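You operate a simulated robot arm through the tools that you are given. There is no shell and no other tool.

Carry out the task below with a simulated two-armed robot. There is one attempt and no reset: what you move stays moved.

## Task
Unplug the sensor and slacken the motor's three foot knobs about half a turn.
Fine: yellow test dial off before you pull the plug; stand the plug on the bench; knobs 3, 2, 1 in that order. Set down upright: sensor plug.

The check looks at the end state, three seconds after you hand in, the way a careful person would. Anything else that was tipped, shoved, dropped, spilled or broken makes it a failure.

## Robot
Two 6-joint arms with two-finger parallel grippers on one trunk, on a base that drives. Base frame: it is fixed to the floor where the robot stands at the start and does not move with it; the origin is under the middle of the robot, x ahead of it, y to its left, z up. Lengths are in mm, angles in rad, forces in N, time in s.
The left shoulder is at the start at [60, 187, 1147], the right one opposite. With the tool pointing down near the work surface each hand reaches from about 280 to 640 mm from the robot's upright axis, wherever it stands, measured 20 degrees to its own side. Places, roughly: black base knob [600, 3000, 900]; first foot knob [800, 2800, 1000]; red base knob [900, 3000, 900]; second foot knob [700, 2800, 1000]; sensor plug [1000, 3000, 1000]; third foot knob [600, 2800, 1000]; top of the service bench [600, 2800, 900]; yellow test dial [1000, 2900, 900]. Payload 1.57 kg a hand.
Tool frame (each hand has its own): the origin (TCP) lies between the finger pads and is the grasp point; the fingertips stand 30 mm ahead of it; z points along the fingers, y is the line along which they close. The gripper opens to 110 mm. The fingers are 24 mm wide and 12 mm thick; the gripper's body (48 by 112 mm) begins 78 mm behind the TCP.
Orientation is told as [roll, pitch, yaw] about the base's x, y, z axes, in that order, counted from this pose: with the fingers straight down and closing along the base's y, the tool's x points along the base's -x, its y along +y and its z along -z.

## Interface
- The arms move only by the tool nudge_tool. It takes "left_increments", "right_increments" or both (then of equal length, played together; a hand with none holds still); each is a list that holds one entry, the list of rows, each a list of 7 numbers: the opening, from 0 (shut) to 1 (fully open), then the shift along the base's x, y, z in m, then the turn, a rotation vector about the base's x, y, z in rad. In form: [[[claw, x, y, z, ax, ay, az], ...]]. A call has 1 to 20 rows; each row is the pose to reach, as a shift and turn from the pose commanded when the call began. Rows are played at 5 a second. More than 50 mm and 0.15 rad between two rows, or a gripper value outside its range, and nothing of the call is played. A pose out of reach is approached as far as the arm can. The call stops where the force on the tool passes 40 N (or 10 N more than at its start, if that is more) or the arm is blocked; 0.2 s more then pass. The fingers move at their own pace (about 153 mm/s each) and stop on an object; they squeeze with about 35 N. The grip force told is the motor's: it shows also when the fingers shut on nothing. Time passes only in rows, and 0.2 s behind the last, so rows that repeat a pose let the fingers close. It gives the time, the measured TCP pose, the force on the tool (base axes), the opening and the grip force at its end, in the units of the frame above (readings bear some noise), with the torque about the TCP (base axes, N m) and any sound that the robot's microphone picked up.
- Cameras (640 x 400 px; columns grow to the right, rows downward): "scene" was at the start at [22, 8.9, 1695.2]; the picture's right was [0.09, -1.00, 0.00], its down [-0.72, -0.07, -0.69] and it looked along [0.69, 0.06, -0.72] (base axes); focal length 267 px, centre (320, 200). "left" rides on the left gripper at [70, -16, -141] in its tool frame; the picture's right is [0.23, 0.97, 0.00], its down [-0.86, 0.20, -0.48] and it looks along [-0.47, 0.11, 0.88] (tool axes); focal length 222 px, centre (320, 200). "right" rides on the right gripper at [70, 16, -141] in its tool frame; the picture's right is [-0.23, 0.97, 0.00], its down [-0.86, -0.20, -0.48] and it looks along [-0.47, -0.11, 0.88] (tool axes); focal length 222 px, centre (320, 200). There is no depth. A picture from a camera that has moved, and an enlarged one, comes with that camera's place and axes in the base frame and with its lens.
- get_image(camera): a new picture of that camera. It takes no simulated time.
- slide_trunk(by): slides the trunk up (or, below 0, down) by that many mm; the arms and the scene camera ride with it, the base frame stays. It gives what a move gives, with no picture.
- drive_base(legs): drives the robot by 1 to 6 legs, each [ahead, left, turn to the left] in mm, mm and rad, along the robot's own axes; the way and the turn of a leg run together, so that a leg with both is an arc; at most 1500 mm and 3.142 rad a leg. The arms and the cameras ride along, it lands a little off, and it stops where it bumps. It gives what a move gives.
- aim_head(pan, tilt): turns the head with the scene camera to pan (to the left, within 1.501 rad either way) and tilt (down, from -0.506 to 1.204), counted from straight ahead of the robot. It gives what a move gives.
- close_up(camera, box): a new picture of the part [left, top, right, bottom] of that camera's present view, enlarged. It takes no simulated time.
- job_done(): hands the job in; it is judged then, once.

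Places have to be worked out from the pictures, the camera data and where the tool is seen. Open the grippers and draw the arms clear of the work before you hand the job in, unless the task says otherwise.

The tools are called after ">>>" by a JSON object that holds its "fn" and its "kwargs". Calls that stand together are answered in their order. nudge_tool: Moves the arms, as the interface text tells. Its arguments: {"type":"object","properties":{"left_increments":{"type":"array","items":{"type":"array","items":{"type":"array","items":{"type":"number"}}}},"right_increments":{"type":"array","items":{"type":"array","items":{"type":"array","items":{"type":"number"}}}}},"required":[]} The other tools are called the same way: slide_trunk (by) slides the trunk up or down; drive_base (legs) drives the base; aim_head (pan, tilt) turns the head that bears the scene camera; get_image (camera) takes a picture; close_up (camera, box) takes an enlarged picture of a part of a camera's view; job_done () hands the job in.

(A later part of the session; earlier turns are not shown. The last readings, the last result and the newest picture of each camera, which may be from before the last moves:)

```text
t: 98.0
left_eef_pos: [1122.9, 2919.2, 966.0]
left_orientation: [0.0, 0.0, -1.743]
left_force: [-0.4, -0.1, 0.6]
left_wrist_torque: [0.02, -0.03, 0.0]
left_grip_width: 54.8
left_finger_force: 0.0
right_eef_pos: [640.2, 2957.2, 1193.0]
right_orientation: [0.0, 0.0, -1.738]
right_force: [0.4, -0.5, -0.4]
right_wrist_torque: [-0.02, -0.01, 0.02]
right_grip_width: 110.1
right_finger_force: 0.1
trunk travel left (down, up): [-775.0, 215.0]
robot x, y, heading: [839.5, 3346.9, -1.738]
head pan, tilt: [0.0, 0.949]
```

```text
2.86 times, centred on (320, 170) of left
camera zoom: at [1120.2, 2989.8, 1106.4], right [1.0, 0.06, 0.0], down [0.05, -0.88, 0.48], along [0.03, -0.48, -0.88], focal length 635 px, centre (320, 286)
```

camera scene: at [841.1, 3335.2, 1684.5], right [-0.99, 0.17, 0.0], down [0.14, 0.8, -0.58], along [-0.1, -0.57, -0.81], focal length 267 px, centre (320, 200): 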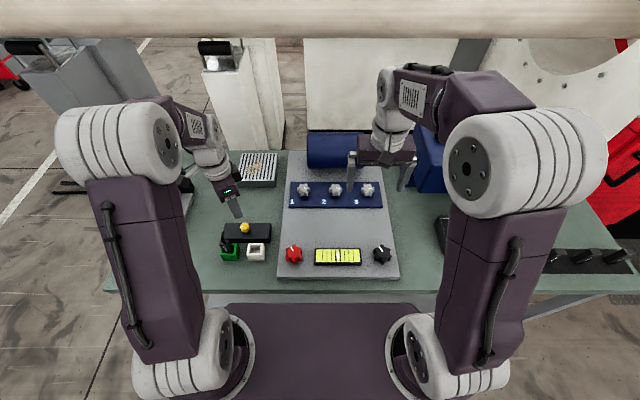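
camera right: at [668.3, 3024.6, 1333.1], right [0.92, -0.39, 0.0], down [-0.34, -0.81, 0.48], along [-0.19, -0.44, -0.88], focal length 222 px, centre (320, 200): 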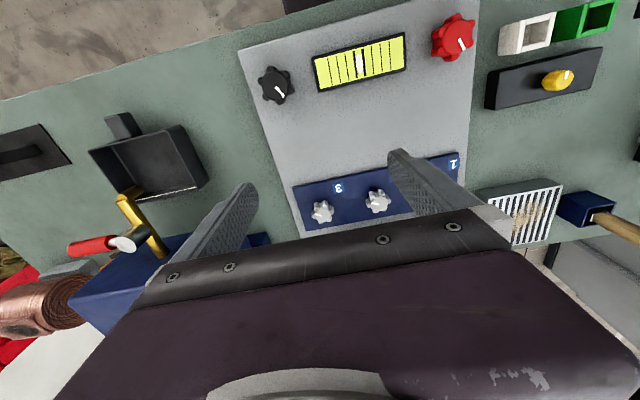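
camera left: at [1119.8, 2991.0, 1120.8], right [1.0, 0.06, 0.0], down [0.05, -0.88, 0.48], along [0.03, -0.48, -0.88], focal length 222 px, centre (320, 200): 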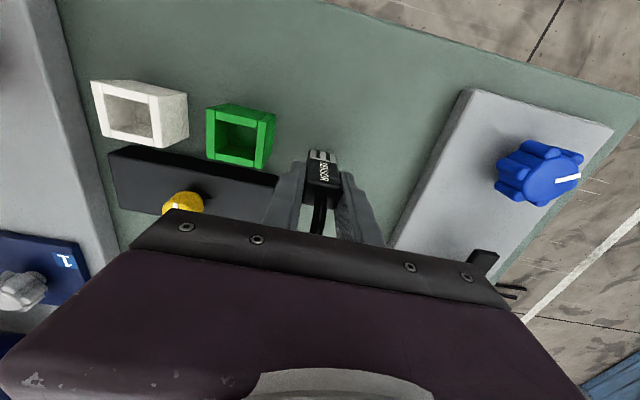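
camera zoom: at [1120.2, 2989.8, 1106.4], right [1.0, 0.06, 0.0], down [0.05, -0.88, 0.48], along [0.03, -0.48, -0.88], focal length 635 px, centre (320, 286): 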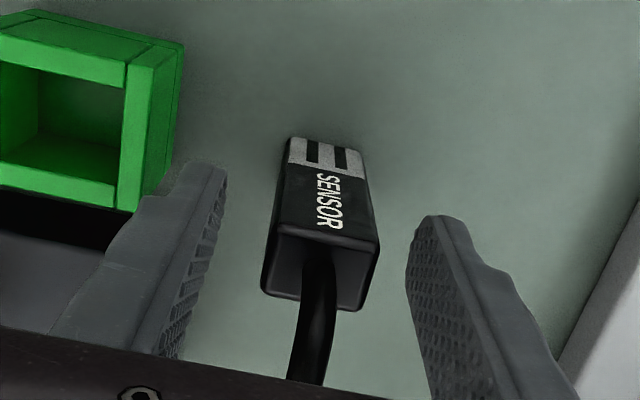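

The plug stands upright by itself. I raise the left hand straight up and look again.

>>> {"fn": "nudge_tool", "kwargs": {"left_increments": [[[0.5, 0, 0, 0.02, 0, 0, 0], [0.5, 0, 0, 0.05, 0, 0, 0], [0.5, 0, 0, 0.09, 0, 0, 0], [0.5, 0, 0, 0.13, 0, 0, 0], [0.5, 0, 0, 0.17, 0, 0, 0], [0.5, 0, 0, 0.21, 0, 0, 0], [0.5, 0, 0, 0.21, 0, 0, 0]]]}}

>>> {"fn": "close_up", "kwargs": {"camera": "left", "box": [160, 60, 480, 240]}}

>>> {"fn": "close_up", "kwargs": {"camera": "right", "box": [240, 130, 480, 240]}}

>>> {"fn": "get_image", "kwargs": {"camera": "scene"}}

```text
t: 99.6
left_eef_pos: [1123.5, 2921.5, 1176.8]
left_orientation: [0.0, 0.0, -1.741]
left_force: [0.0, 0.9, 0.2]
left_wrist_torque: [-0.02, 0.0, -0.01]
left_grip_width: 55.0
left_finger_force: 0.1
right_eef_pos: [641.6, 2957.8, 1192.2]
right_orientation: [-0.001, 0.0, -1.736]
right_force: [-0.7, 1.0, -0.3]
right_wrist_torque: [-0.01, 0.02, -0.01]
right_grip_width: 109.8
right_finger_force: 0.0
trunk travel left (down, up): [-775.0, 215.0]
robot x, y, heading: [842.4, 3348.4, -1.741]
head pan, tilt: [0.0, 0.949]
```

```text
2.00 times, centred on (320, 150) of left
camera zoom: at [1120.8, 2992.3, 1317.1], right [1.0, 0.06, 0.0], down [0.05, -0.88, 0.48], along [0.03, -0.48, -0.88], focal length 444 px, centre (320, 300)
```

zoom: 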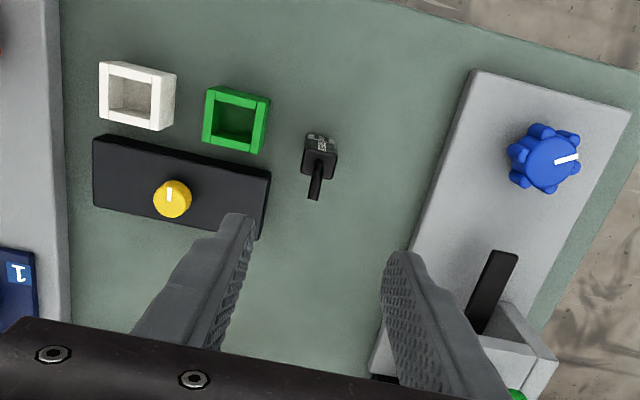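

```text
2.67 times, centred on (360, 185) of right
camera zoom: at [668.4, 3024.5, 1333.1], right [0.92, -0.39, 0.0], down [-0.34, -0.81, 0.48], along [-0.19, -0.44, -0.88], focal length 592 px, centre (213, 240)
```

zoom: 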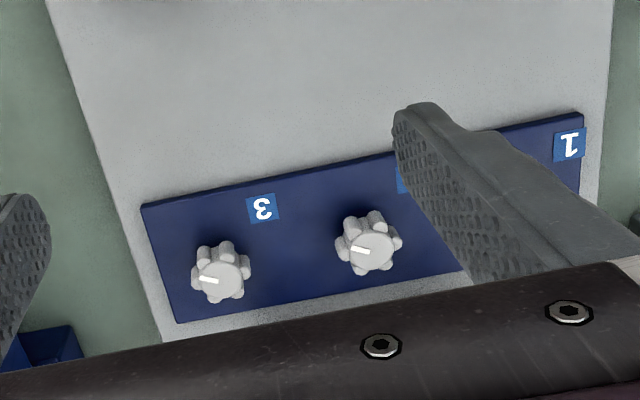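

```text
taken
camera scene: at [841.5, 3334.5, 1684.5], right [-0.99, 0.17, 0.0], down [0.14, 0.8, -0.58], along [-0.1, -0.57, -0.81], focal length 267 px, centre (320, 200)
```

scene: 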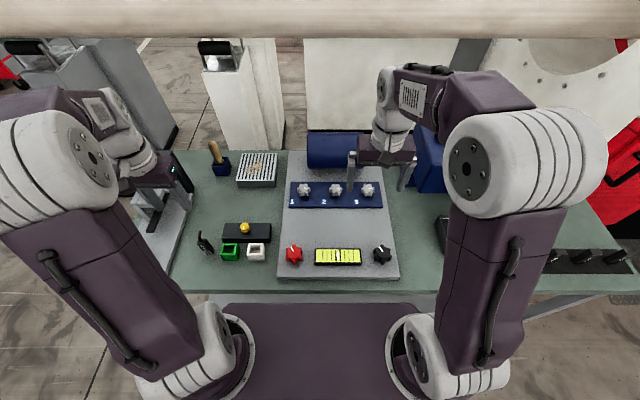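

The plug stands freely. Now knob 3 with the right hand: rough place (577, 2797, top ~950). I bring the right hand above it and shift the left hand to a viewing spot.

>>> {"fn": "nudge_tool", "kwargs": {"right_increments": [[[0.8, -0.01, -0.03, 0, 0, 0, 0], [0.6, -0.02, -0.06, 0, 0, 0, 0], [0.55, -0.035, -0.09, 0, 0, 0, 0], [0.55, -0.045, -0.12, 0, 0, 0, 0], [0.55, -0.055, -0.14, 0, 0, 0, 0], [0.55, -0.063, -0.158, -0.02, 0, 0, 0], [0.55, -0.063, -0.158, -0.05, 0, 0, 0], [0.55, -0.063, -0.158, -0.05, 0, 0, 0]]], "left_increments": [[[0.5, -0.03, 0.01, 0.01, 0, 0, 0], [0.5, -0.06, 0.02, 0.02, 0, 0, 0], [0.5, -0.09, 0.03, 0.03, 0, 0, 0], [0.5, -0.12, 0.04, 0.04, 0, 0, 0], [0.5, -0.15, 0.05, 0.05, 0, 0, 0], [0.5, -0.18, 0.055, 0.055, 0, 0, 0], [0.5, -0.2, 0.055, 0.055, 0, 0, 0], [0.5, -0.2, 0.055, 0.055, 0, 0, 0]]]}}

>>> {"fn": "get_image", "kwargs": {"camera": "right"}}

>>> {"fn": "get_image", "kwargs": {"camera": "left"}}

>>> {"fn": "get_image", "kwargs": {"camera": "scene"}}

```text
t: 101.4
left_eef_pos: [925.2, 2972.7, 1228.7]
left_orientation: [0.0, 0.0, -1.743]
left_force: [0.1, -0.1, -1.1]
left_wrist_torque: [0.01, 0.01, 0.01]
left_grip_width: 55.1
left_finger_force: 0.0
right_eef_pos: [576.7, 2799.9, 1144.2]
right_orientation: [0.0, 0.0, -1.738]
right_force: [-0.1, 0.9, 0.2]
right_wrist_torque: [-0.04, 0.05, 0.01]
right_grip_width: 60.4
right_finger_force: 0.1
right hand out of reach, approached as far as the arm can: row 6
trunk travel left (down, up): [-775.0, 215.0]
robot x, y, heading: [842.4, 3352.0, -1.737]
head pan, tilt: [0.0, 0.949]
```

```text
taken
camera right: at [604.9, 2866.7, 1284.5], right [0.92, -0.39, 0.0], down [-0.34, -0.81, 0.48], along [-0.19, -0.44, -0.88], focal length 222 px, centre (320, 200)
```

right: 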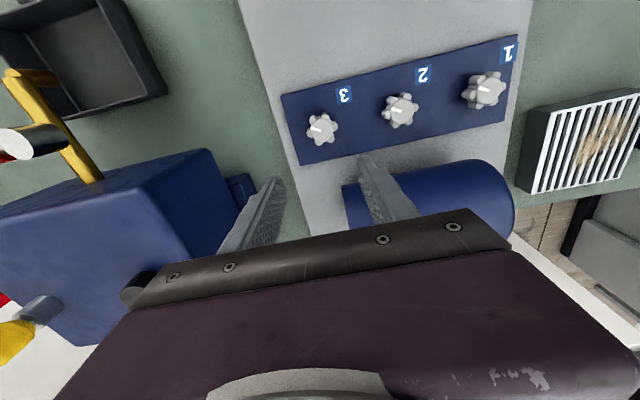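

```text
taken
camera left: at [921.9, 3044.3, 1371.0], right [1.0, 0.06, 0.0], down [0.05, -0.88, 0.48], along [0.03, -0.48, -0.88], focal length 222 px, centre (320, 200)
```

left: 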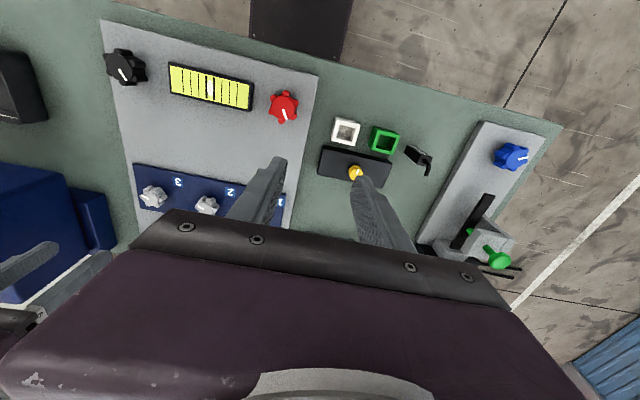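

```text
taken
camera scene: at [841.8, 3335.1, 1684.5], right [-0.99, 0.17, 0.0], down [0.14, 0.8, -0.58], along [-0.1, -0.57, -0.81], focal length 267 px, centre (320, 200)
```

scene: 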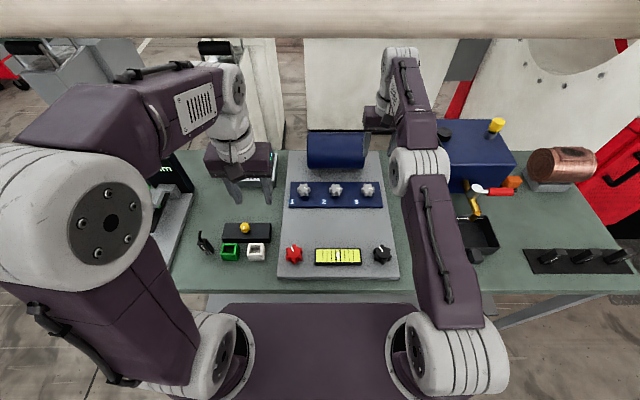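

Reach is near its limit but it arrived. I zoom both wrist views to triangulate the knobs and the motor's extent.

>>> {"fn": "close_up", "kwargs": {"camera": "right", "box": [270, 40, 530, 200]}}

>>> {"fn": "close_up", "kwargs": {"camera": "left", "box": [110, 140, 290, 240]}}

>>> {"fn": "close_up", "kwargs": {"camera": "scene", "box": [270, 120, 410, 220]}}

```text
2.46 times, centred on (400, 120) of right
camera zoom: at [604.9, 2866.7, 1284.5], right [0.92, -0.39, 0.0], down [-0.34, -0.81, 0.48], along [-0.19, -0.44, -0.88], focal length 547 px, centre (123, 397)
```

zoom: 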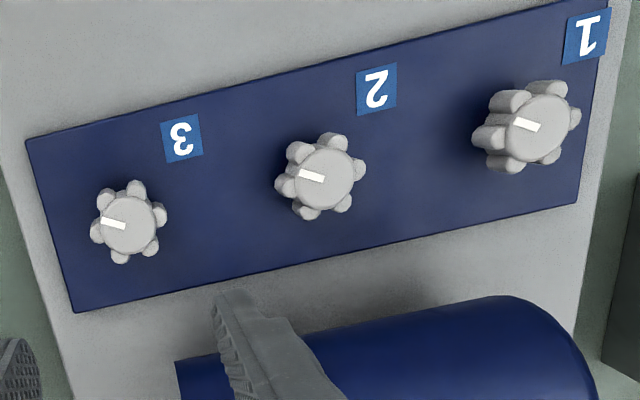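

```text
3.56 times, centred on (200, 190) of left
camera zoom: at [921.9, 3044.3, 1371.0], right [1.0, 0.06, 0.0], down [0.05, -0.88, 0.48], along [0.03, -0.48, -0.88], focal length 790 px, centre (747, 236)
```

zoom: 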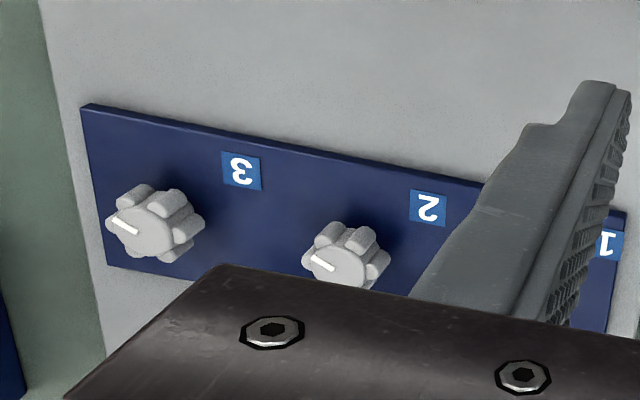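

```text
4.00 times, centred on (340, 170) of scene
camera zoom: at [841.8, 3335.1, 1684.5], right [-0.99, 0.17, 0.0], down [0.14, 0.8, -0.58], along [-0.1, -0.57, -0.81], focal length 1066 px, centre (240, 320)
```

zoom: 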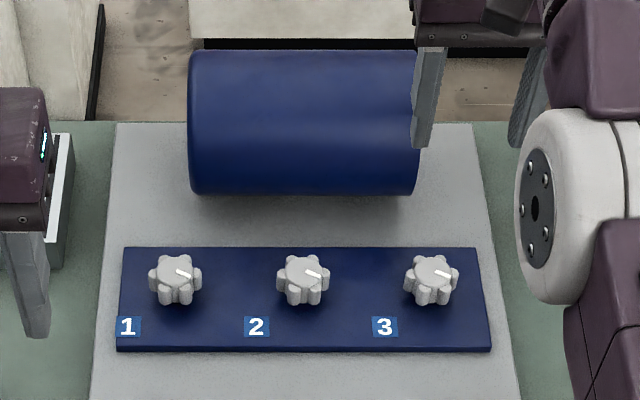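

Knob 3's top centre is ≈(582, 2804, 963), plate top ≈930; lobes at ±30° around the pointer. I turn the right hand −1.45 rad so that each finger will span two lobes, leaving a full half-turn CCW, and come down to just above it.

>>> {"fn": "nudge_tool", "kwargs": {"right_increments": [[[0.6, 0.001, 0.0, -0.01, 0, 0, -0.145], [0.6, 0.002, 0.001, -0.02, 0, 0, -0.29], [0.6, 0.003, 0.002, -0.035, 0, 0, -0.435], [0.6, 0.004, 0.003, -0.05, 0, 0, -0.58], [0.6, 0.005, 0.0035, -0.065, 0, 0, -0.725], [0.6, 0.0055, 0.0035, -0.08, 0, 0, -0.87], [0.6, 0.0055, 0.0035, -0.095, 0, 0, -1.015], [0.6, 0.0055, 0.0035, -0.105, 0, 0, -1.16], [0.6, 0.0055, 0.0035, -0.115, 0, 0, -1.305], [0.6, 0.0055, 0.0035, -0.12, 0, 0, -1.45], [0.6, 0.0055, 0.0035, -0.12, 0, 0, -1.45]]]}}

>>> {"fn": "get_image", "kwargs": {"camera": "right"}}

>>> {"fn": "get_image", "kwargs": {"camera": "left"}}

>>> {"fn": "get_image", "kwargs": {"camera": "scene"}}

```text
t: 103.8
left_eef_pos: [924.9, 2974.1, 1229.5]
left_orientation: [-0.001, -0.001, -1.743]
left_force: [0.2, 0.6, 0.8]
left_wrist_torque: [-0.02, 0.03, 0.01]
left_grip_width: 55.1
left_finger_force: 0.1
right_eef_pos: [583.4, 2787.6, 1023.0]
right_orientation: [0.0, -0.001, 3.094]
right_force: [0.4, 0.8, 0.4]
right_wrist_torque: [-0.01, 0.05, -0.03]
right_grip_width: 65.9
right_finger_force: 0.1
right hand out of reach, approached as far as the arm can: row 2, 3, 4, 5, 6, 7, 8, 9, 10, 11
trunk travel left (down, up): [-775.0, 215.0]
robot x, y, heading: [840.0, 3344.2, -1.74]
head pan, tilt: [0.0, 0.949]
```

```text
taken
camera right: at [651.4, 2768.2, 1163.8], right [-0.27, -0.96, 0.0], down [-0.84, 0.24, 0.48], along [-0.46, 0.13, -0.88], focal length 222 px, centre (320, 200)
```

right: 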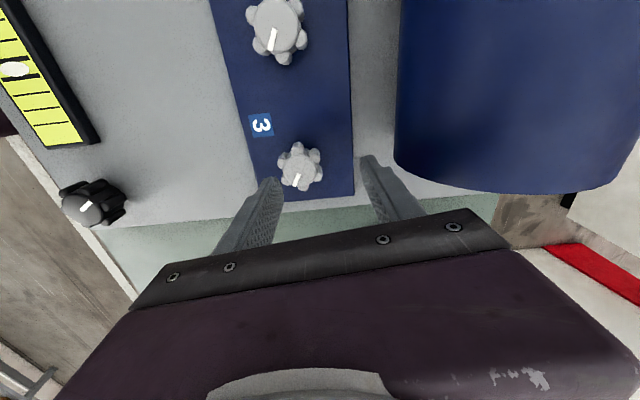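

```text
taken
camera left: at [922.2, 3044.9, 1371.1], right [1.0, 0.06, 0.0], down [0.05, -0.88, 0.48], along [0.03, -0.48, -0.88], focal length 222 px, centre (320, 200)
```

left: 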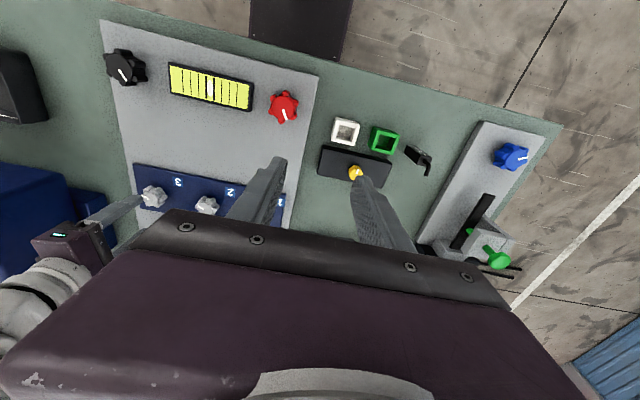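

```text
taken
camera scene: at [841.9, 3336.0, 1684.5], right [-0.99, 0.17, 0.0], down [0.14, 0.8, -0.58], along [-0.1, -0.57, -0.81], focal length 267 px, centre (320, 200)
```

scene: 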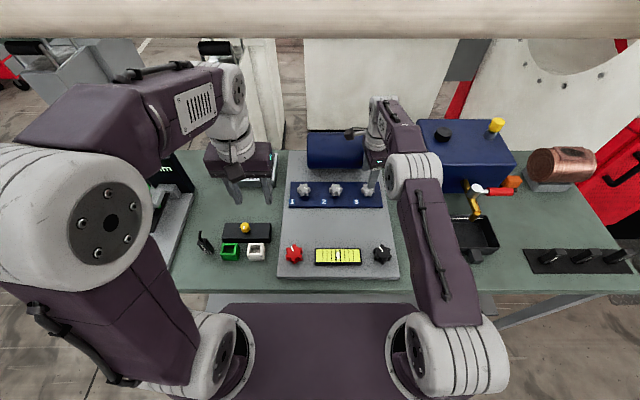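

The hand ended ~16 mm too far in −y and reports out of reach while rotated. I test small back-shifts to see what the limit is.

>>> {"fn": "nudge_tool", "kwargs": {"right_increments": [[[0.6, 0, 0, 0, 0, 0, 0], [0.6, 0, 0, 0, 0, 0, 0]]]}}

>>> {"fn": "nudge_tool", "kwargs": {"right_increments": [[[0.6, 0, 0.008, 0, 0, 0, 0], [0.6, 0, 0.016, 0, 0, 0, 0], [0.6, 0, 0.016, 0, 0, 0, 0]]]}}

```text
t: 104.4
left_eef_pos: [924.3, 2973.4, 1228.7]
left_orientation: [0.001, 0.001, -1.742]
left_force: [-0.2, -0.2, 0.0]
left_wrist_torque: [-0.01, -0.01, -0.01]
left_grip_width: 54.8
left_finger_force: 0.2
right_eef_pos: [581.9, 2787.7, 1023.8]
right_orientation: [0.002, 0.001, 3.094]
right_force: [0.0, -0.8, 0.6]
right_wrist_torque: [0.03, 0.01, 0.0]
right_grip_width: 65.6
right_finger_force: 0.1
trunk travel left (down, up): [-775.0, 215.0]
robot x, y, heading: [842.8, 3350.5, -1.742]
head pan, tilt: [0.0, 0.949]
```

```text
t: 105.2
left_eef_pos: [924.3, 2972.9, 1228.2]
left_orientation: [0.0, 0.0, -1.741]
left_force: [0.2, 0.7, 0.4]
left_wrist_torque: [-0.01, -0.01, 0.02]
left_grip_width: 55.0
left_finger_force: 0.1
right_eef_pos: [584.7, 2818.1, 1021.3]
right_orientation: [0.0, 0.0, 3.093]
right_force: [-0.5, 0.8, 0.2]
right_wrist_torque: [-0.01, 0.01, 0.01]
right_grip_width: 65.8
right_finger_force: 0.0
trunk travel left (down, up): [-775.0, 215.0]
robot x, y, heading: [843.6, 3348.3, -1.738]
head pan, tilt: [0.0, 0.949]
```

At y 2818 it tracks properly. I try stepping back to y≈2804 in small steps.

>>> {"fn": "nudge_tool", "kwargs": {"right_increments": [[[0.6, -0.001, -0.005, 0, 0, 0, 0], [0.6, -0.002, -0.01, 0, 0, 0, 0], [0.6, -0.002, -0.014, 0, 0, 0, 0], [0.6, -0.002, -0.014, 0, 0, 0, 0]]]}}

>>> {"fn": "get_image", "kwargs": {"camera": "right"}}

```text
t: 106.2
left_eef_pos: [925.0, 2973.6, 1229.0]
left_orientation: [-0.001, 0.0, -1.742]
left_force: [0.6, -0.2, 0.4]
left_wrist_torque: [0.02, -0.02, 0.0]
left_grip_width: 54.8
left_finger_force: 0.1
right_eef_pos: [581.9, 2806.7, 1023.8]
right_orientation: [-0.001, 0.0, 3.094]
right_force: [0.1, -0.8, 0.0]
right_wrist_torque: [0.0, 0.05, -0.03]
right_grip_width: 66.1
right_finger_force: 0.1
trunk travel left (down, up): [-775.0, 215.0]
robot x, y, heading: [841.5, 3344.8, -1.741]
head pan, tilt: [0.0, 0.949]
```

```text
taken
camera right: at [650.4, 2787.3, 1163.5], right [-0.27, -0.96, 0.0], down [-0.84, 0.24, 0.48], along [-0.46, 0.13, -0.88], focal length 222 px, centre (320, 200)
```

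right: 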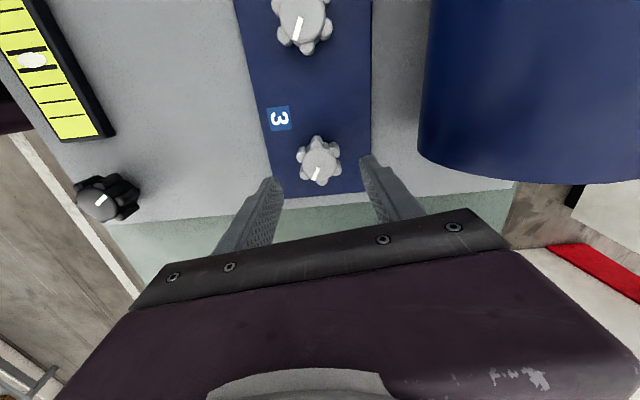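

It is right at the edge of reach. I retract the right hand slightly up and back, then creep the base 30 mm closer (base is low and still ~35 mm from the table edge).

>>> {"fn": "nudge_tool", "kwargs": {"right_increments": [[[0.6, 0.002, 0.015, 0.03, 0, 0, 0], [0.6, 0.004, 0.03, 0.06, 0, 0, 0], [0.6, 0.006, 0.04, 0.09, 0, 0, 0], [0.6, 0.006, 0.04, 0.09, 0, 0, 0]]]}}

>>> {"fn": "drive_base", "kwargs": {"legs": [[30, 0, 0]]}}

```text
t: 107.2
left_eef_pos: [923.7, 2973.6, 1230.3]
left_orientation: [0.0, 0.0, -1.741]
left_force: [-1.2, -0.4, -0.4]
left_wrist_torque: [-0.03, -0.03, 0.02]
left_grip_width: 55.1
left_finger_force: 0.0
right_eef_pos: [587.6, 2843.5, 1113.2]
right_orientation: [0.001, -0.001, 3.094]
right_force: [-0.1, 0.3, 0.6]
right_wrist_torque: [-0.01, -0.01, 0.02]
right_grip_width: 65.9
right_finger_force: 0.0
trunk travel left (down, up): [-775.0, 215.0]
robot x, y, heading: [844.6, 3344.5, -1.738]
head pan, tilt: [0.0, 0.949]
```

```text
t: 108.0
left_eef_pos: [921.2, 2949.0, 1232.9]
left_orientation: [-0.001, -0.007, -1.743]
left_force: [0.4, 1.9, 0.0]
left_wrist_torque: [-0.08, -0.01, 0.02]
left_grip_width: 55.0
left_finger_force: 0.0
right_eef_pos: [584.7, 2819.8, 1116.2]
right_orientation: [0.005, 0.0, 3.094]
right_force: [-0.1, 1.0, 1.1]
right_wrist_torque: [-0.09, 0.0, 0.0]
right_grip_width: 66.2
right_finger_force: 0.0
trunk travel left (down, up): [-775.0, 215.0]
robot x, y, heading: [832.9, 3316.4, -1.74]
head pan, tilt: [0.0, 0.949]
```

Moved without a bump. I bring the right hand above knob 3 again.

>>> {"fn": "nudge_tool", "kwargs": {"right_increments": [[[0.6, -0.001, -0.005, -0.03, 0, 0, 0], [0.6, -0.002, -0.01, -0.06, 0, 0, 0], [0.6, -0.002, -0.014, -0.085, 0, 0, 0], [0.6, -0.002, -0.014, -0.093, 0, 0, 0], [0.6, -0.002, -0.014, -0.093, 0, 0, 0]]]}}

>>> {"fn": "get_image", "kwargs": {"camera": "right"}}

>>> {"fn": "close_up", "kwargs": {"camera": "right", "box": [240, 100, 440, 220]}}

>>> {"fn": "close_up", "kwargs": {"camera": "scene", "box": [270, 140, 430, 240]}}

>>> {"fn": "close_up", "kwargs": {"camera": "left", "box": [60, 130, 260, 250]}}

```text
t: 109.2
left_eef_pos: [919.9, 2946.3, 1230.6]
left_orientation: [0.0, -0.001, -1.742]
left_force: [1.0, -0.6, 0.3]
left_wrist_torque: [-0.02, -0.02, 0.03]
left_grip_width: 55.0
left_finger_force: 0.0
right_eef_pos: [581.2, 2802.1, 1021.1]
right_orientation: [0.0, 0.0, 3.093]
right_force: [0.7, 0.6, 0.1]
right_wrist_torque: [-0.06, 0.02, -0.01]
right_grip_width: 65.9
right_finger_force: 0.0
trunk travel left (down, up): [-775.0, 215.0]
robot x, y, heading: [835.0, 3318.6, -1.736]
head pan, tilt: [0.0, 0.949]
```

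```text
taken
camera right: at [650.0, 2782.5, 1161.4], right [-0.27, -0.96, 0.0], down [-0.84, 0.24, 0.48], along [-0.46, 0.13, -0.88], focal length 222 px, centre (320, 200)
```

right: 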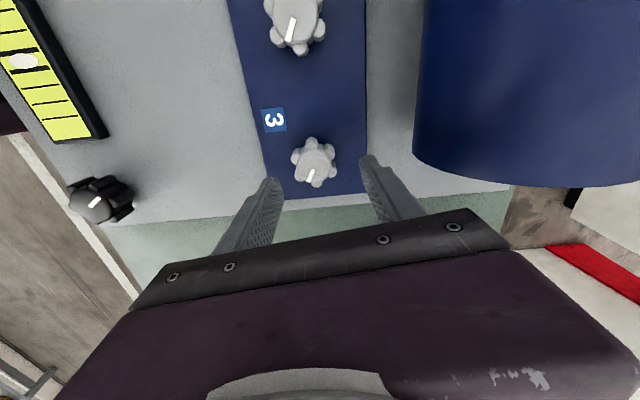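

```text
3.20 times, centred on (340, 160) of right
camera zoom: at [650.0, 2782.5, 1161.4], right [-0.27, -0.96, 0.0], down [-0.84, 0.24, 0.48], along [-0.46, 0.13, -0.88], focal length 711 px, centre (256, 328)
```

zoom: 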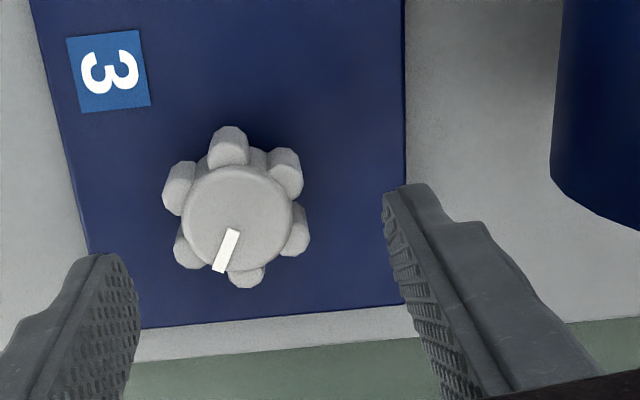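

```text
4.00 times, centred on (350, 190) of scene
camera zoom: at [836.4, 3306.5, 1684.5], right [-0.99, 0.17, 0.0], down [0.14, 0.8, -0.58], along [-0.1, -0.57, -0.81], focal length 1066 px, centre (200, 240)
```

zoom: 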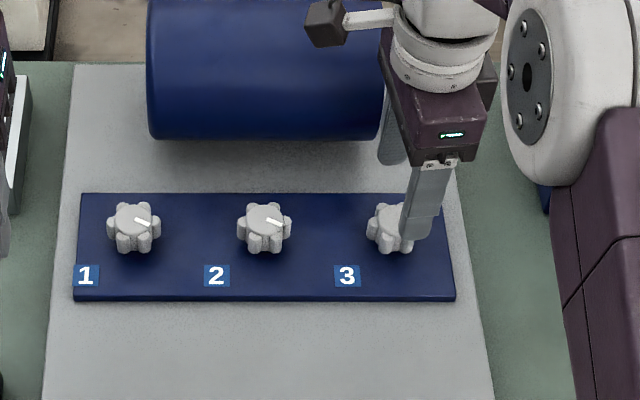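

```text
3.20 times, centred on (160, 190) of left
camera zoom: at [916.9, 3015.5, 1371.3], right [1.0, 0.06, 0.0], down [0.05, -0.88, 0.48], along [0.03, -0.48, -0.88], focal length 711 px, centre (832, 232)
```

zoom: 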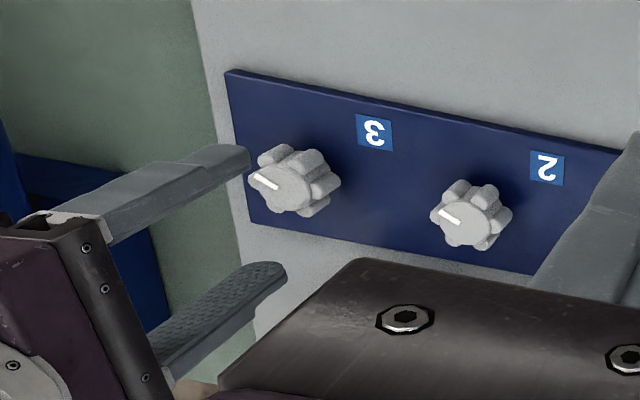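

Knob 3 is at ≈(583.5, 2806.5); lobes straddle the closing line as planned. I centre and descend to TCP z≈966.

>>> {"fn": "nudge_tool", "kwargs": {"right_increments": [[[0.6, 0.002, 0.004, 0, 0, 0, 0], [0.6, 0.002, 0.004, -0.02, 0, 0, 0], [0.6, 0.002, 0.004, -0.035, 0, 0, 0], [0.6, 0.002, 0.004, -0.048, 0, 0, 0], [0.6, 0.002, 0.004, -0.055, 0, 0, 0], [0.6, 0.002, 0.004, -0.055, 0, 0, 0]]]}}

>>> {"fn": "close_up", "kwargs": {"camera": "right", "box": [240, 100, 440, 220]}}

>>> {"fn": "close_up", "kwargs": {"camera": "left", "box": [60, 130, 260, 250]}}

```text
t: 110.6
left_eef_pos: [918.8, 2943.4, 1229.9]
left_orientation: [-0.001, 0.0, -1.741]
left_force: [0.5, 0.8, 0.6]
left_wrist_torque: [0.0, -0.01, 0.01]
left_grip_width: 55.1
left_finger_force: 0.1
right_eef_pos: [584.5, 2804.9, 965.9]
right_orientation: [0.002, 0.001, 3.094]
right_force: [0.3, 0.0, -0.7]
right_wrist_torque: [-0.02, 0.0, -0.03]
right_grip_width: 65.7
right_finger_force: 0.0
trunk travel left (down, up): [-775.0, 215.0]
robot x, y, heading: [835.2, 3315.5, -1.741]
head pan, tilt: [0.0, 0.949]
```

```text
3.20 times, centred on (340, 160) of right
camera zoom: at [652.5, 2785.2, 1106.0], right [-0.27, -0.96, 0.0], down [-0.84, 0.24, 0.48], along [-0.46, 0.13, -0.88], focal length 711 px, centre (256, 328)
```

zoom: 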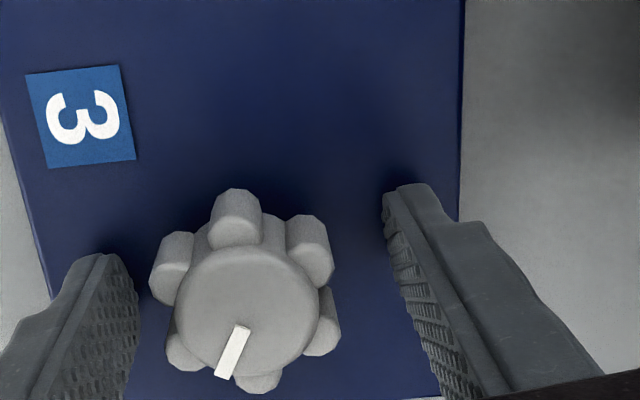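

```text
3.20 times, centred on (160, 190) of left
camera zoom: at [916.7, 3014.4, 1371.0], right [1.0, 0.06, 0.0], down [0.05, -0.88, 0.48], along [0.03, -0.48, -0.88], focal length 711 px, centre (832, 232)
```

zoom: 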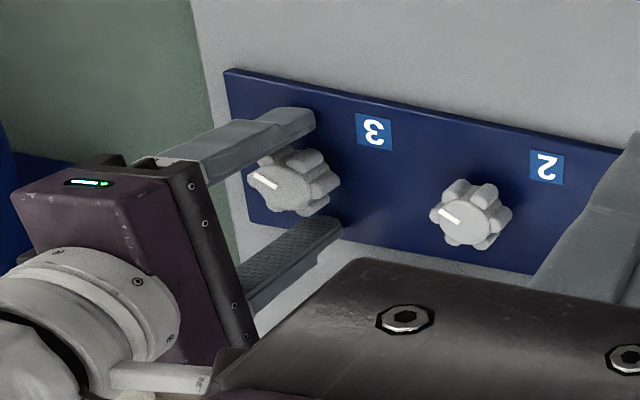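

The knob is ~2 mm off centre toward +y; I correct and close the fingers.

>>> {"fn": "nudge_tool", "kwargs": {"right_increments": [[[0.6, -0.0005, 0.0018, 0, 0, 0, 0], [0.5, -0.0005, 0.0018, 0, 0, 0, 0], [0.42, -0.0005, 0.0018, 0, 0, 0, 0], [0.35, -0.0005, 0.0018, 0, 0, 0, 0], [0.0, -0.0005, 0.0018, 0, 0, 0, 0], [0.0, -0.0005, 0.0018, 0, 0, 0, 0]]]}}

>>> {"fn": "close_up", "kwargs": {"camera": "right", "box": [240, 100, 440, 220]}}

```text
t: 112.0
left_eef_pos: [920.6, 2945.0, 1229.6]
left_orientation: [0.001, 0.0, -1.742]
left_force: [-0.3, 0.3, -0.3]
left_wrist_torque: [-0.02, 0.01, 0.02]
left_grip_width: 54.9
left_finger_force: 0.0
right_eef_pos: [583.5, 2806.0, 965.3]
right_orientation: [-0.001, 0.0, 3.094]
right_force: [0.2, 5.2, -1.8]
right_wrist_torque: [0.01, -0.1, 0.0]
right_grip_width: 33.6
right_finger_force: 41.2
trunk travel left (down, up): [-775.0, 215.0]
robot x, y, heading: [837.0, 3313.0, -1.738]
head pan, tilt: [0.0, 0.949]
```

```text
3.20 times, centred on (340, 160) of right
camera zoom: at [652.2, 2787.4, 1105.9], right [-0.27, -0.96, 0.0], down [-0.84, 0.24, 0.48], along [-0.46, 0.13, -0.88], focal length 711 px, centre (256, 328)
```

zoom: 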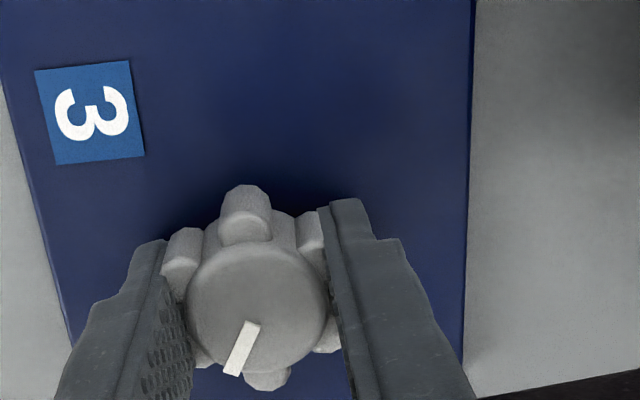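

Firm grip at 33.6 mm with little side force. I turn counter-clockwise by ~0.7 rad first and watch torque and reach.

>>> {"fn": "nudge_tool", "kwargs": {"right_increments": [[[0.0, 0, 0, 0, 0, 0, 0.1], [0.0, 0, 0, 0, 0, 0, 0.22], [0.0, 0, 0, 0, 0, 0, 0.34], [0.0, 0, 0, 0, 0, 0, 0.46], [0.0, 0, 0, 0, 0, 0, 0.58], [0.0, 0, 0, 0, 0, 0, 0.7]]]}}

>>> {"fn": "close_up", "kwargs": {"camera": "right", "box": [240, 100, 440, 220]}}

```text
t: 113.4
left_eef_pos: [919.1, 2943.7, 1229.3]
left_orientation: [-0.001, -0.001, -1.743]
left_force: [0.4, 0.2, 0.3]
left_wrist_torque: [0.01, -0.02, 0.0]
left_grip_width: 55.1
left_finger_force: 0.1
right_eef_pos: [583.3, 2806.5, 964.9]
right_orientation: [0.0, 0.001, -2.486]
right_force: [1.4, 9.6, -5.5]
right_wrist_torque: [0.2, 0.24, -0.02]
right_grip_width: 33.4
right_finger_force: 41.4
trunk travel left (down, up): [-775.0, 215.0]
robot x, y, heading: [836.8, 3320.0, -1.738]
head pan, tilt: [0.0, 0.949]
```

```text
3.20 times, centred on (340, 160) of right
camera zoom: at [648.5, 2836.9, 1106.0], right [0.41, -0.91, 0.0], down [-0.8, -0.36, 0.48], along [-0.44, -0.2, -0.88], focal length 711 px, centre (256, 328)
```

zoom: 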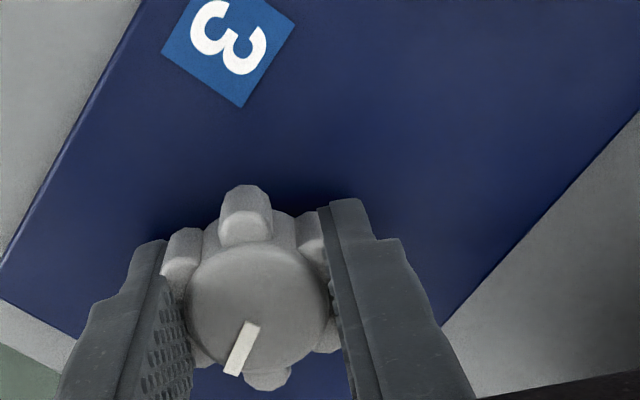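

It turns freely with the hand. I continue by 2.43 rad for a total of ~3.13 rad.

>>> {"fn": "nudge_tool", "kwargs": {"right_increments": [[[0.0, 0, 0, 0, 0, 0, 0.135], [0.0, 0, 0, 0, 0, 0, 0.27], [0.0, 0, 0, 0, 0, 0, 0.405], [0.0, 0, 0, 0, 0, 0, 0.54], [0.0, 0, 0, 0, 0, 0, 0.675], [0.0, 0, 0, 0, 0, 0, 0.81], [0.0, 0, 0, 0, 0, 0, 0.945], [0.0, 0, 0, 0, 0, 0, 1.08], [0.0, 0, 0, 0, 0, 0, 1.215], [0.0, 0, 0, 0, 0, 0, 1.35]]]}}

>>> {"fn": "close_up", "kwargs": {"camera": "right", "box": [240, 100, 440, 220]}}

>>> {"fn": "get_image", "kwargs": {"camera": "scene"}}

```text
t: 115.6
left_eef_pos: [920.1, 2943.4, 1229.6]
left_orientation: [0.0, -0.002, -1.741]
left_force: [1.2, 0.5, -0.4]
left_wrist_torque: [0.0, -0.03, 0.04]
left_grip_width: 55.3
left_finger_force: 0.0
right_eef_pos: [584.5, 2806.7, 966.3]
right_orientation: [0.001, 0.0, -1.138]
right_force: [0.5, 10.4, -7.1]
right_wrist_torque: [0.36, 0.13, 0.01]
right_grip_width: 33.5
right_finger_force: 40.8
trunk travel left (down, up): [-775.0, 215.0]
robot x, y, heading: [834.7, 3317.2, -1.741]
head pan, tilt: [0.0, 0.949]
```

```text
3.20 times, centred on (340, 160) of right
camera zoom: at [568.1, 2877.5, 1106.0], right [0.98, 0.2, 0.0], down [0.18, -0.86, 0.48], along [0.1, -0.47, -0.88], focal length 711 px, centre (256, 328)
```

zoom: 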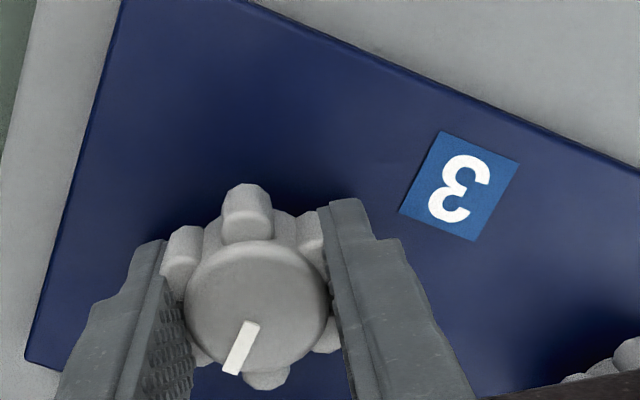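

```text
taken
camera scene: at [835.6, 3306.7, 1684.5], right [-0.99, 0.17, 0.0], down [0.14, 0.8, -0.58], along [-0.1, -0.57, -0.81], focal length 267 px, centre (320, 200)
```

scene: 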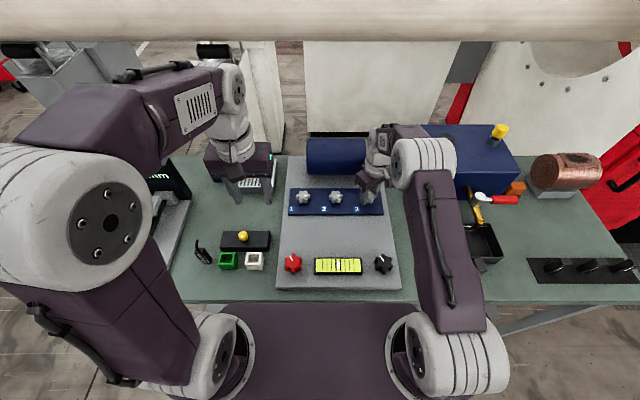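

2.05 rad so far, all smooth. I finish the remaining 1.08 rad.

>>> {"fn": "nudge_tool", "kwargs": {"right_increments": [[[0.0, 0, 0, 0, 0, 0, 0.135], [0.0, 0, 0, 0, 0, 0, 0.27], [0.0, 0, 0, 0, 0, 0, 0.405], [0.0, 0, 0, 0, 0, 0, 0.54], [0.0, 0, 0, 0, 0, 0, 0.675], [0.0, 0, 0, 0, 0, 0, 0.81], [0.0, 0, 0, 0, 0, 0, 0.945], [0.0, 0, 0, 0, 0, 0, 1.08], [0.0, 0, 0, 0, 0, 0, 1.08]]]}}

>>> {"fn": "close_up", "kwargs": {"camera": "right", "box": [240, 100, 440, 220]}}

```text
t: 117.6
left_eef_pos: [918.4, 2945.6, 1230.3]
left_orientation: [0.0, -0.001, -1.743]
left_force: [0.6, -0.5, 0.0]
left_wrist_torque: [0.0, 0.02, -0.02]
left_grip_width: 55.1
left_finger_force: 0.0
right_eef_pos: [583.5, 2806.1, 965.6]
right_orientation: [0.0, 0.0, -0.059]
right_force: [-1.4, 8.2, -5.1]
right_wrist_torque: [-0.03, -0.9, -0.02]
right_grip_width: 33.1
right_finger_force: 41.1
trunk travel left (down, up): [-775.0, 215.0]
robot x, y, heading: [834.9, 3316.0, -1.74]
head pan, tilt: [0.0, 0.949]
```

```text
3.20 times, centred on (340, 160) of right
camera zoom: at [513.9, 2827.5, 1105.9], right [0.28, 0.96, 0.0], down [0.84, -0.25, 0.48], along [0.46, -0.14, -0.88], focal length 711 px, centre (256, 328)
```

zoom: 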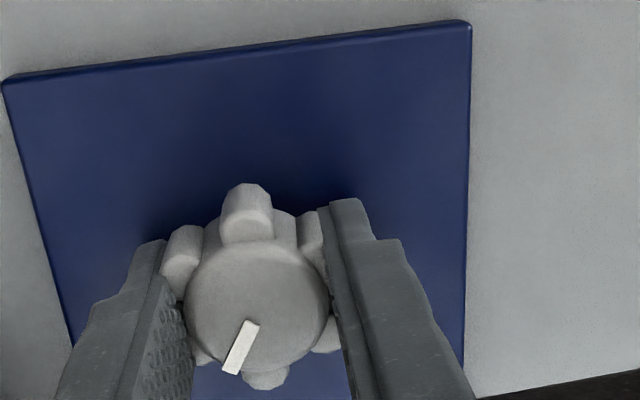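

Knob 3 has been turned 3.13 rad. I open, rise, and unwind the wrist while retreating up and a bit back.

>>> {"fn": "nudge_tool", "kwargs": {"right_increments": [[[0.4, 0, 0, 0, 0, 0, 0], [0.6, 0, 0, 0, 0, 0, 0], [0.6, 0, 0, 0, 0, 0, 0], [0.6, 0, 0, 0.02, 0, 0, 0], [0.6, 0, 0, 0.05, 0, 0, 0], [0.6, 0, 0.005, 0.08, 0, 0, 0], [0.6, 0, 0.015, 0.1, 0, 0, -0.13], [0.6, 0.01, 0.02, 0.1, 0, 0, -0.27], [0.6, 0.02, 0.02, 0.1, 0, 0, -0.41], [0.6, 0.03, 0.02, 0.1, 0, 0, -0.55], [0.6, 0.04, 0.02, 0.1, 0, 0, -0.69], [0.6, 0.05, 0.02, 0.1, 0, 0, -0.83], [0.6, 0.06, 0.02, 0.1, 0, 0, -0.97], [0.6, 0.06, 0.02, 0.1, 0, 0, -1.11], [0.6, 0.06, 0.02, 0.1, 0, 0, -1.25], [0.6, 0.06, 0.02, 0.1, 0, 0, -1.39], [0.6, 0.06, 0.02, 0.1, 0, 0, -1.53], [0.6, 0.06, 0.02, 0.1, 0, 0, -1.67], [0.6, 0.06, 0.02, 0.1, 0, 0, -1.67]]]}}

>>> {"fn": "get_image", "kwargs": {"camera": "right"}}

>>> {"fn": "close_up", "kwargs": {"camera": "scene", "box": [270, 140, 430, 240]}}

>>> {"fn": "close_up", "kwargs": {"camera": "left", "box": [60, 130, 260, 250]}}

```text
t: 121.6
left_eef_pos: [921.1, 2943.8, 1229.3]
left_orientation: [-0.001, 0.0, -1.742]
left_force: [0.6, 0.1, 0.5]
left_wrist_torque: [0.02, 0.0, 0.0]
left_grip_width: 55.1
left_finger_force: 0.0
right_eef_pos: [643.3, 2825.7, 1064.7]
right_orientation: [0.0, 0.0, -1.732]
right_force: [0.2, 0.8, 0.6]
right_wrist_torque: [0.0, 0.0, -0.02]
right_grip_width: 65.7
right_finger_force: 0.1
trunk travel left (down, up): [-775.0, 215.0]
robot x, y, heading: [832.9, 3315.5, -1.731]
head pan, tilt: [0.0, 0.949]
```

```text
taken
camera right: at [670.7, 2892.6, 1205.8], right [0.93, -0.38, 0.0], down [-0.33, -0.81, 0.48], along [-0.18, -0.44, -0.88], focal length 222 px, centre (320, 200)
```

right: 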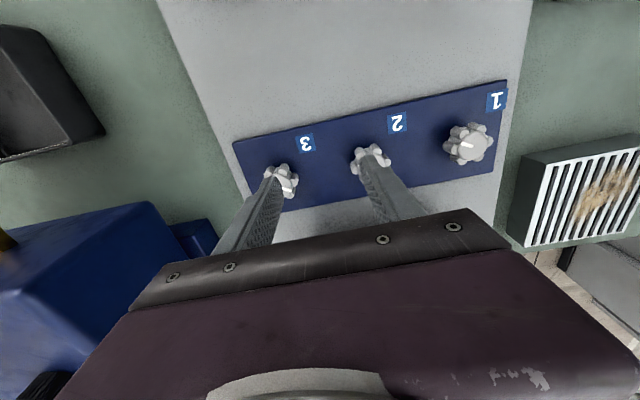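

```text
4.00 times, centred on (350, 190) of scene
camera zoom: at [836.2, 3305.3, 1684.5], right [-0.99, 0.17, 0.0], down [0.14, 0.8, -0.58], along [-0.1, -0.57, -0.81], focal length 1066 px, centre (200, 240)
```

zoom: 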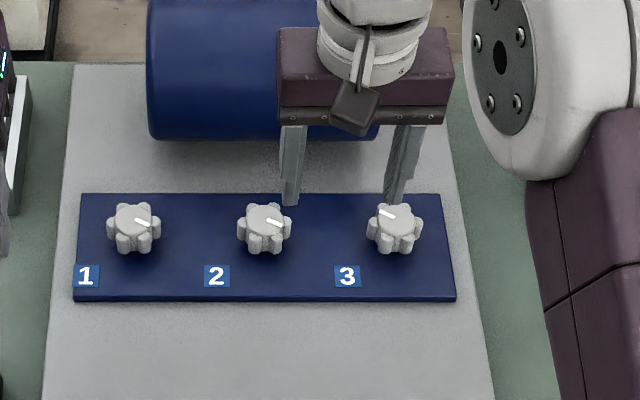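

```text
3.20 times, centred on (160, 190) of left
camera zoom: at [916.8, 3014.5, 1371.0], right [1.0, 0.06, 0.0], down [0.05, -0.88, 0.48], along [0.03, -0.48, -0.88], focal length 711 px, centre (832, 232)
```

zoom: 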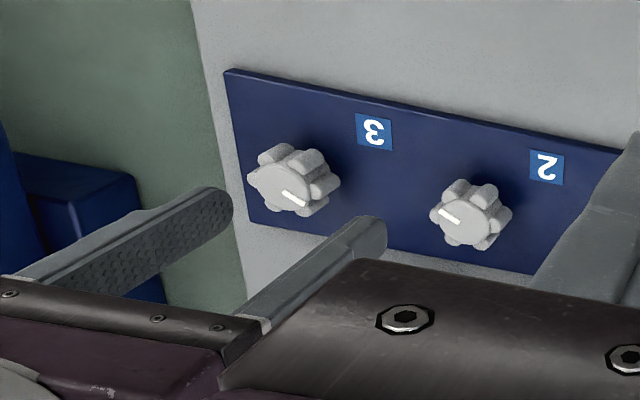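

Knob 3's pointer is turned exactly half a turn. By the same measurement knob 2 is at ≈(692, 2787.5); I move the right hand over it and pre-turn −1.45 rad.

>>> {"fn": "nudge_tool", "kwargs": {"right_increments": [[[0.6, 0.005, -0.004, 0, 0, 0, -0.14], [0.6, 0.01, -0.008, 0, 0, 0, -0.28], [0.6, 0.015, -0.012, 0, 0, 0, -0.42], [0.6, 0.02, -0.016, 0, 0, 0, -0.56], [0.6, 0.025, -0.02, 0, 0, 0, -0.7], [0.6, 0.03, -0.024, 0, 0, 0, -0.84], [0.6, 0.035, -0.028, 0, 0, 0, -0.98], [0.6, 0.04, -0.032, 0, 0, 0, -1.12], [0.6, 0.045, -0.036, -0.01, 0, 0, -1.26], [0.6, 0.049, -0.038, -0.03, 0, 0, -1.4], [0.6, 0.049, -0.038, -0.04, 0, 0, -1.455], [0.6, 0.049, -0.038, -0.04, 0, 0, -1.455]]]}}

>>> {"fn": "close_up", "kwargs": {"camera": "right", "box": [240, 100, 440, 220]}}

>>> {"fn": "get_image", "kwargs": {"camera": "scene"}}

```text
t: 124.2
left_eef_pos: [919.8, 2943.8, 1228.8]
left_orientation: [-0.001, 0.0, -1.743]
left_force: [-1.0, -0.3, 0.7]
left_wrist_torque: [-0.03, 0.02, 0.02]
left_grip_width: 54.9
left_finger_force: 0.1
right_eef_pos: [691.5, 2788.9, 1024.1]
right_orientation: [-0.001, 0.002, 3.097]
right_force: [0.1, -0.1, -0.1]
right_wrist_torque: [0.0, 0.0, -0.01]
right_grip_width: 66.1
right_finger_force: 0.0
trunk travel left (down, up): [-775.0, 215.0]
robot x, y, heading: [834.5, 3316.9, -1.735]
head pan, tilt: [0.0, 0.949]
```

```text
3.20 times, centred on (340, 160) of right
camera zoom: at [760.8, 2769.4, 1165.3], right [-0.27, -0.96, 0.0], down [-0.85, 0.24, 0.48], along [-0.46, 0.13, -0.88], focal length 711 px, centre (256, 328)
```

zoom: 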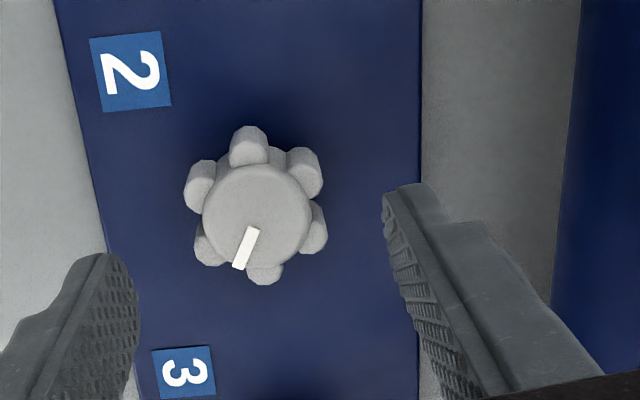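

```text
taken
camera scene: at [836.2, 3305.4, 1684.5], right [-0.99, 0.17, 0.0], down [0.14, 0.8, -0.58], along [-0.1, -0.57, -0.81], focal length 267 px, centre (320, 200)
```

scene: 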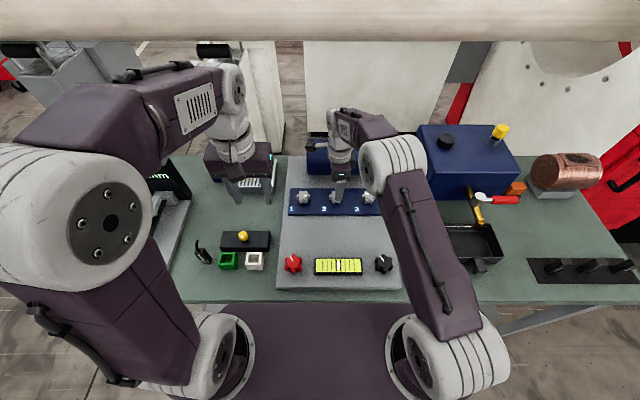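

Knob 2 is exactly on the tool axis. I descend to z≈966 and close on it.

>>> {"fn": "nudge_tool", "kwargs": {"right_increments": [[[0.6, 0, 0, -0.02, 0, 0, 0], [0.6, 0, 0, -0.04, 0, 0, 0], [0.6, 0, 0, -0.052, 0, 0, 0], [0.6, 0, 0, -0.058, 0, 0, 0], [0.6, 0, 0, -0.058, 0, 0, 0], [0.5, 0, 0, -0.058, 0, 0, 0], [0.42, 0, 0, -0.058, 0, 0, 0], [0.35, 0, 0, -0.058, 0, 0, 0], [0.0, 0, 0, -0.058, 0, 0, 0], [0.0, 0, 0, -0.058, 0, 0, 0]]]}}

>>> {"fn": "close_up", "kwargs": {"camera": "right", "box": [240, 100, 440, 220]}}

```text
t: 126.4
left_eef_pos: [919.4, 2943.6, 1229.7]
left_orientation: [0.0, 0.0, -1.744]
left_force: [0.2, 0.3, -0.4]
left_wrist_torque: [-0.01, 0.01, 0.01]
left_grip_width: 54.8
left_finger_force: 0.0
right_eef_pos: [692.0, 2788.7, 967.5]
right_orientation: [0.0, 0.0, 3.101]
right_force: [0.1, 2.9, -1.5]
right_wrist_torque: [0.04, -0.1, -0.03]
right_grip_width: 33.1
right_finger_force: 41.1
trunk travel left (down, up): [-775.0, 215.0]
robot x, y, heading: [839.8, 3314.0, -1.742]
head pan, tilt: [0.0, 0.949]
```

```text
3.20 times, centred on (340, 160) of right
camera zoom: at [760.3, 2769.3, 1107.8], right [-0.27, -0.96, 0.0], down [-0.85, 0.23, 0.48], along [-0.46, 0.13, -0.88], focal length 711 px, centre (256, 328)
```

zoom: 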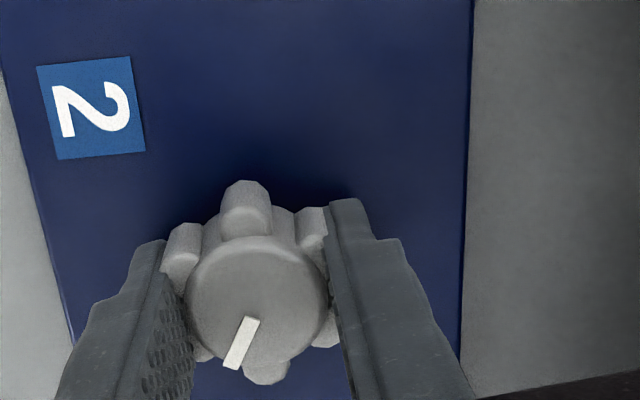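

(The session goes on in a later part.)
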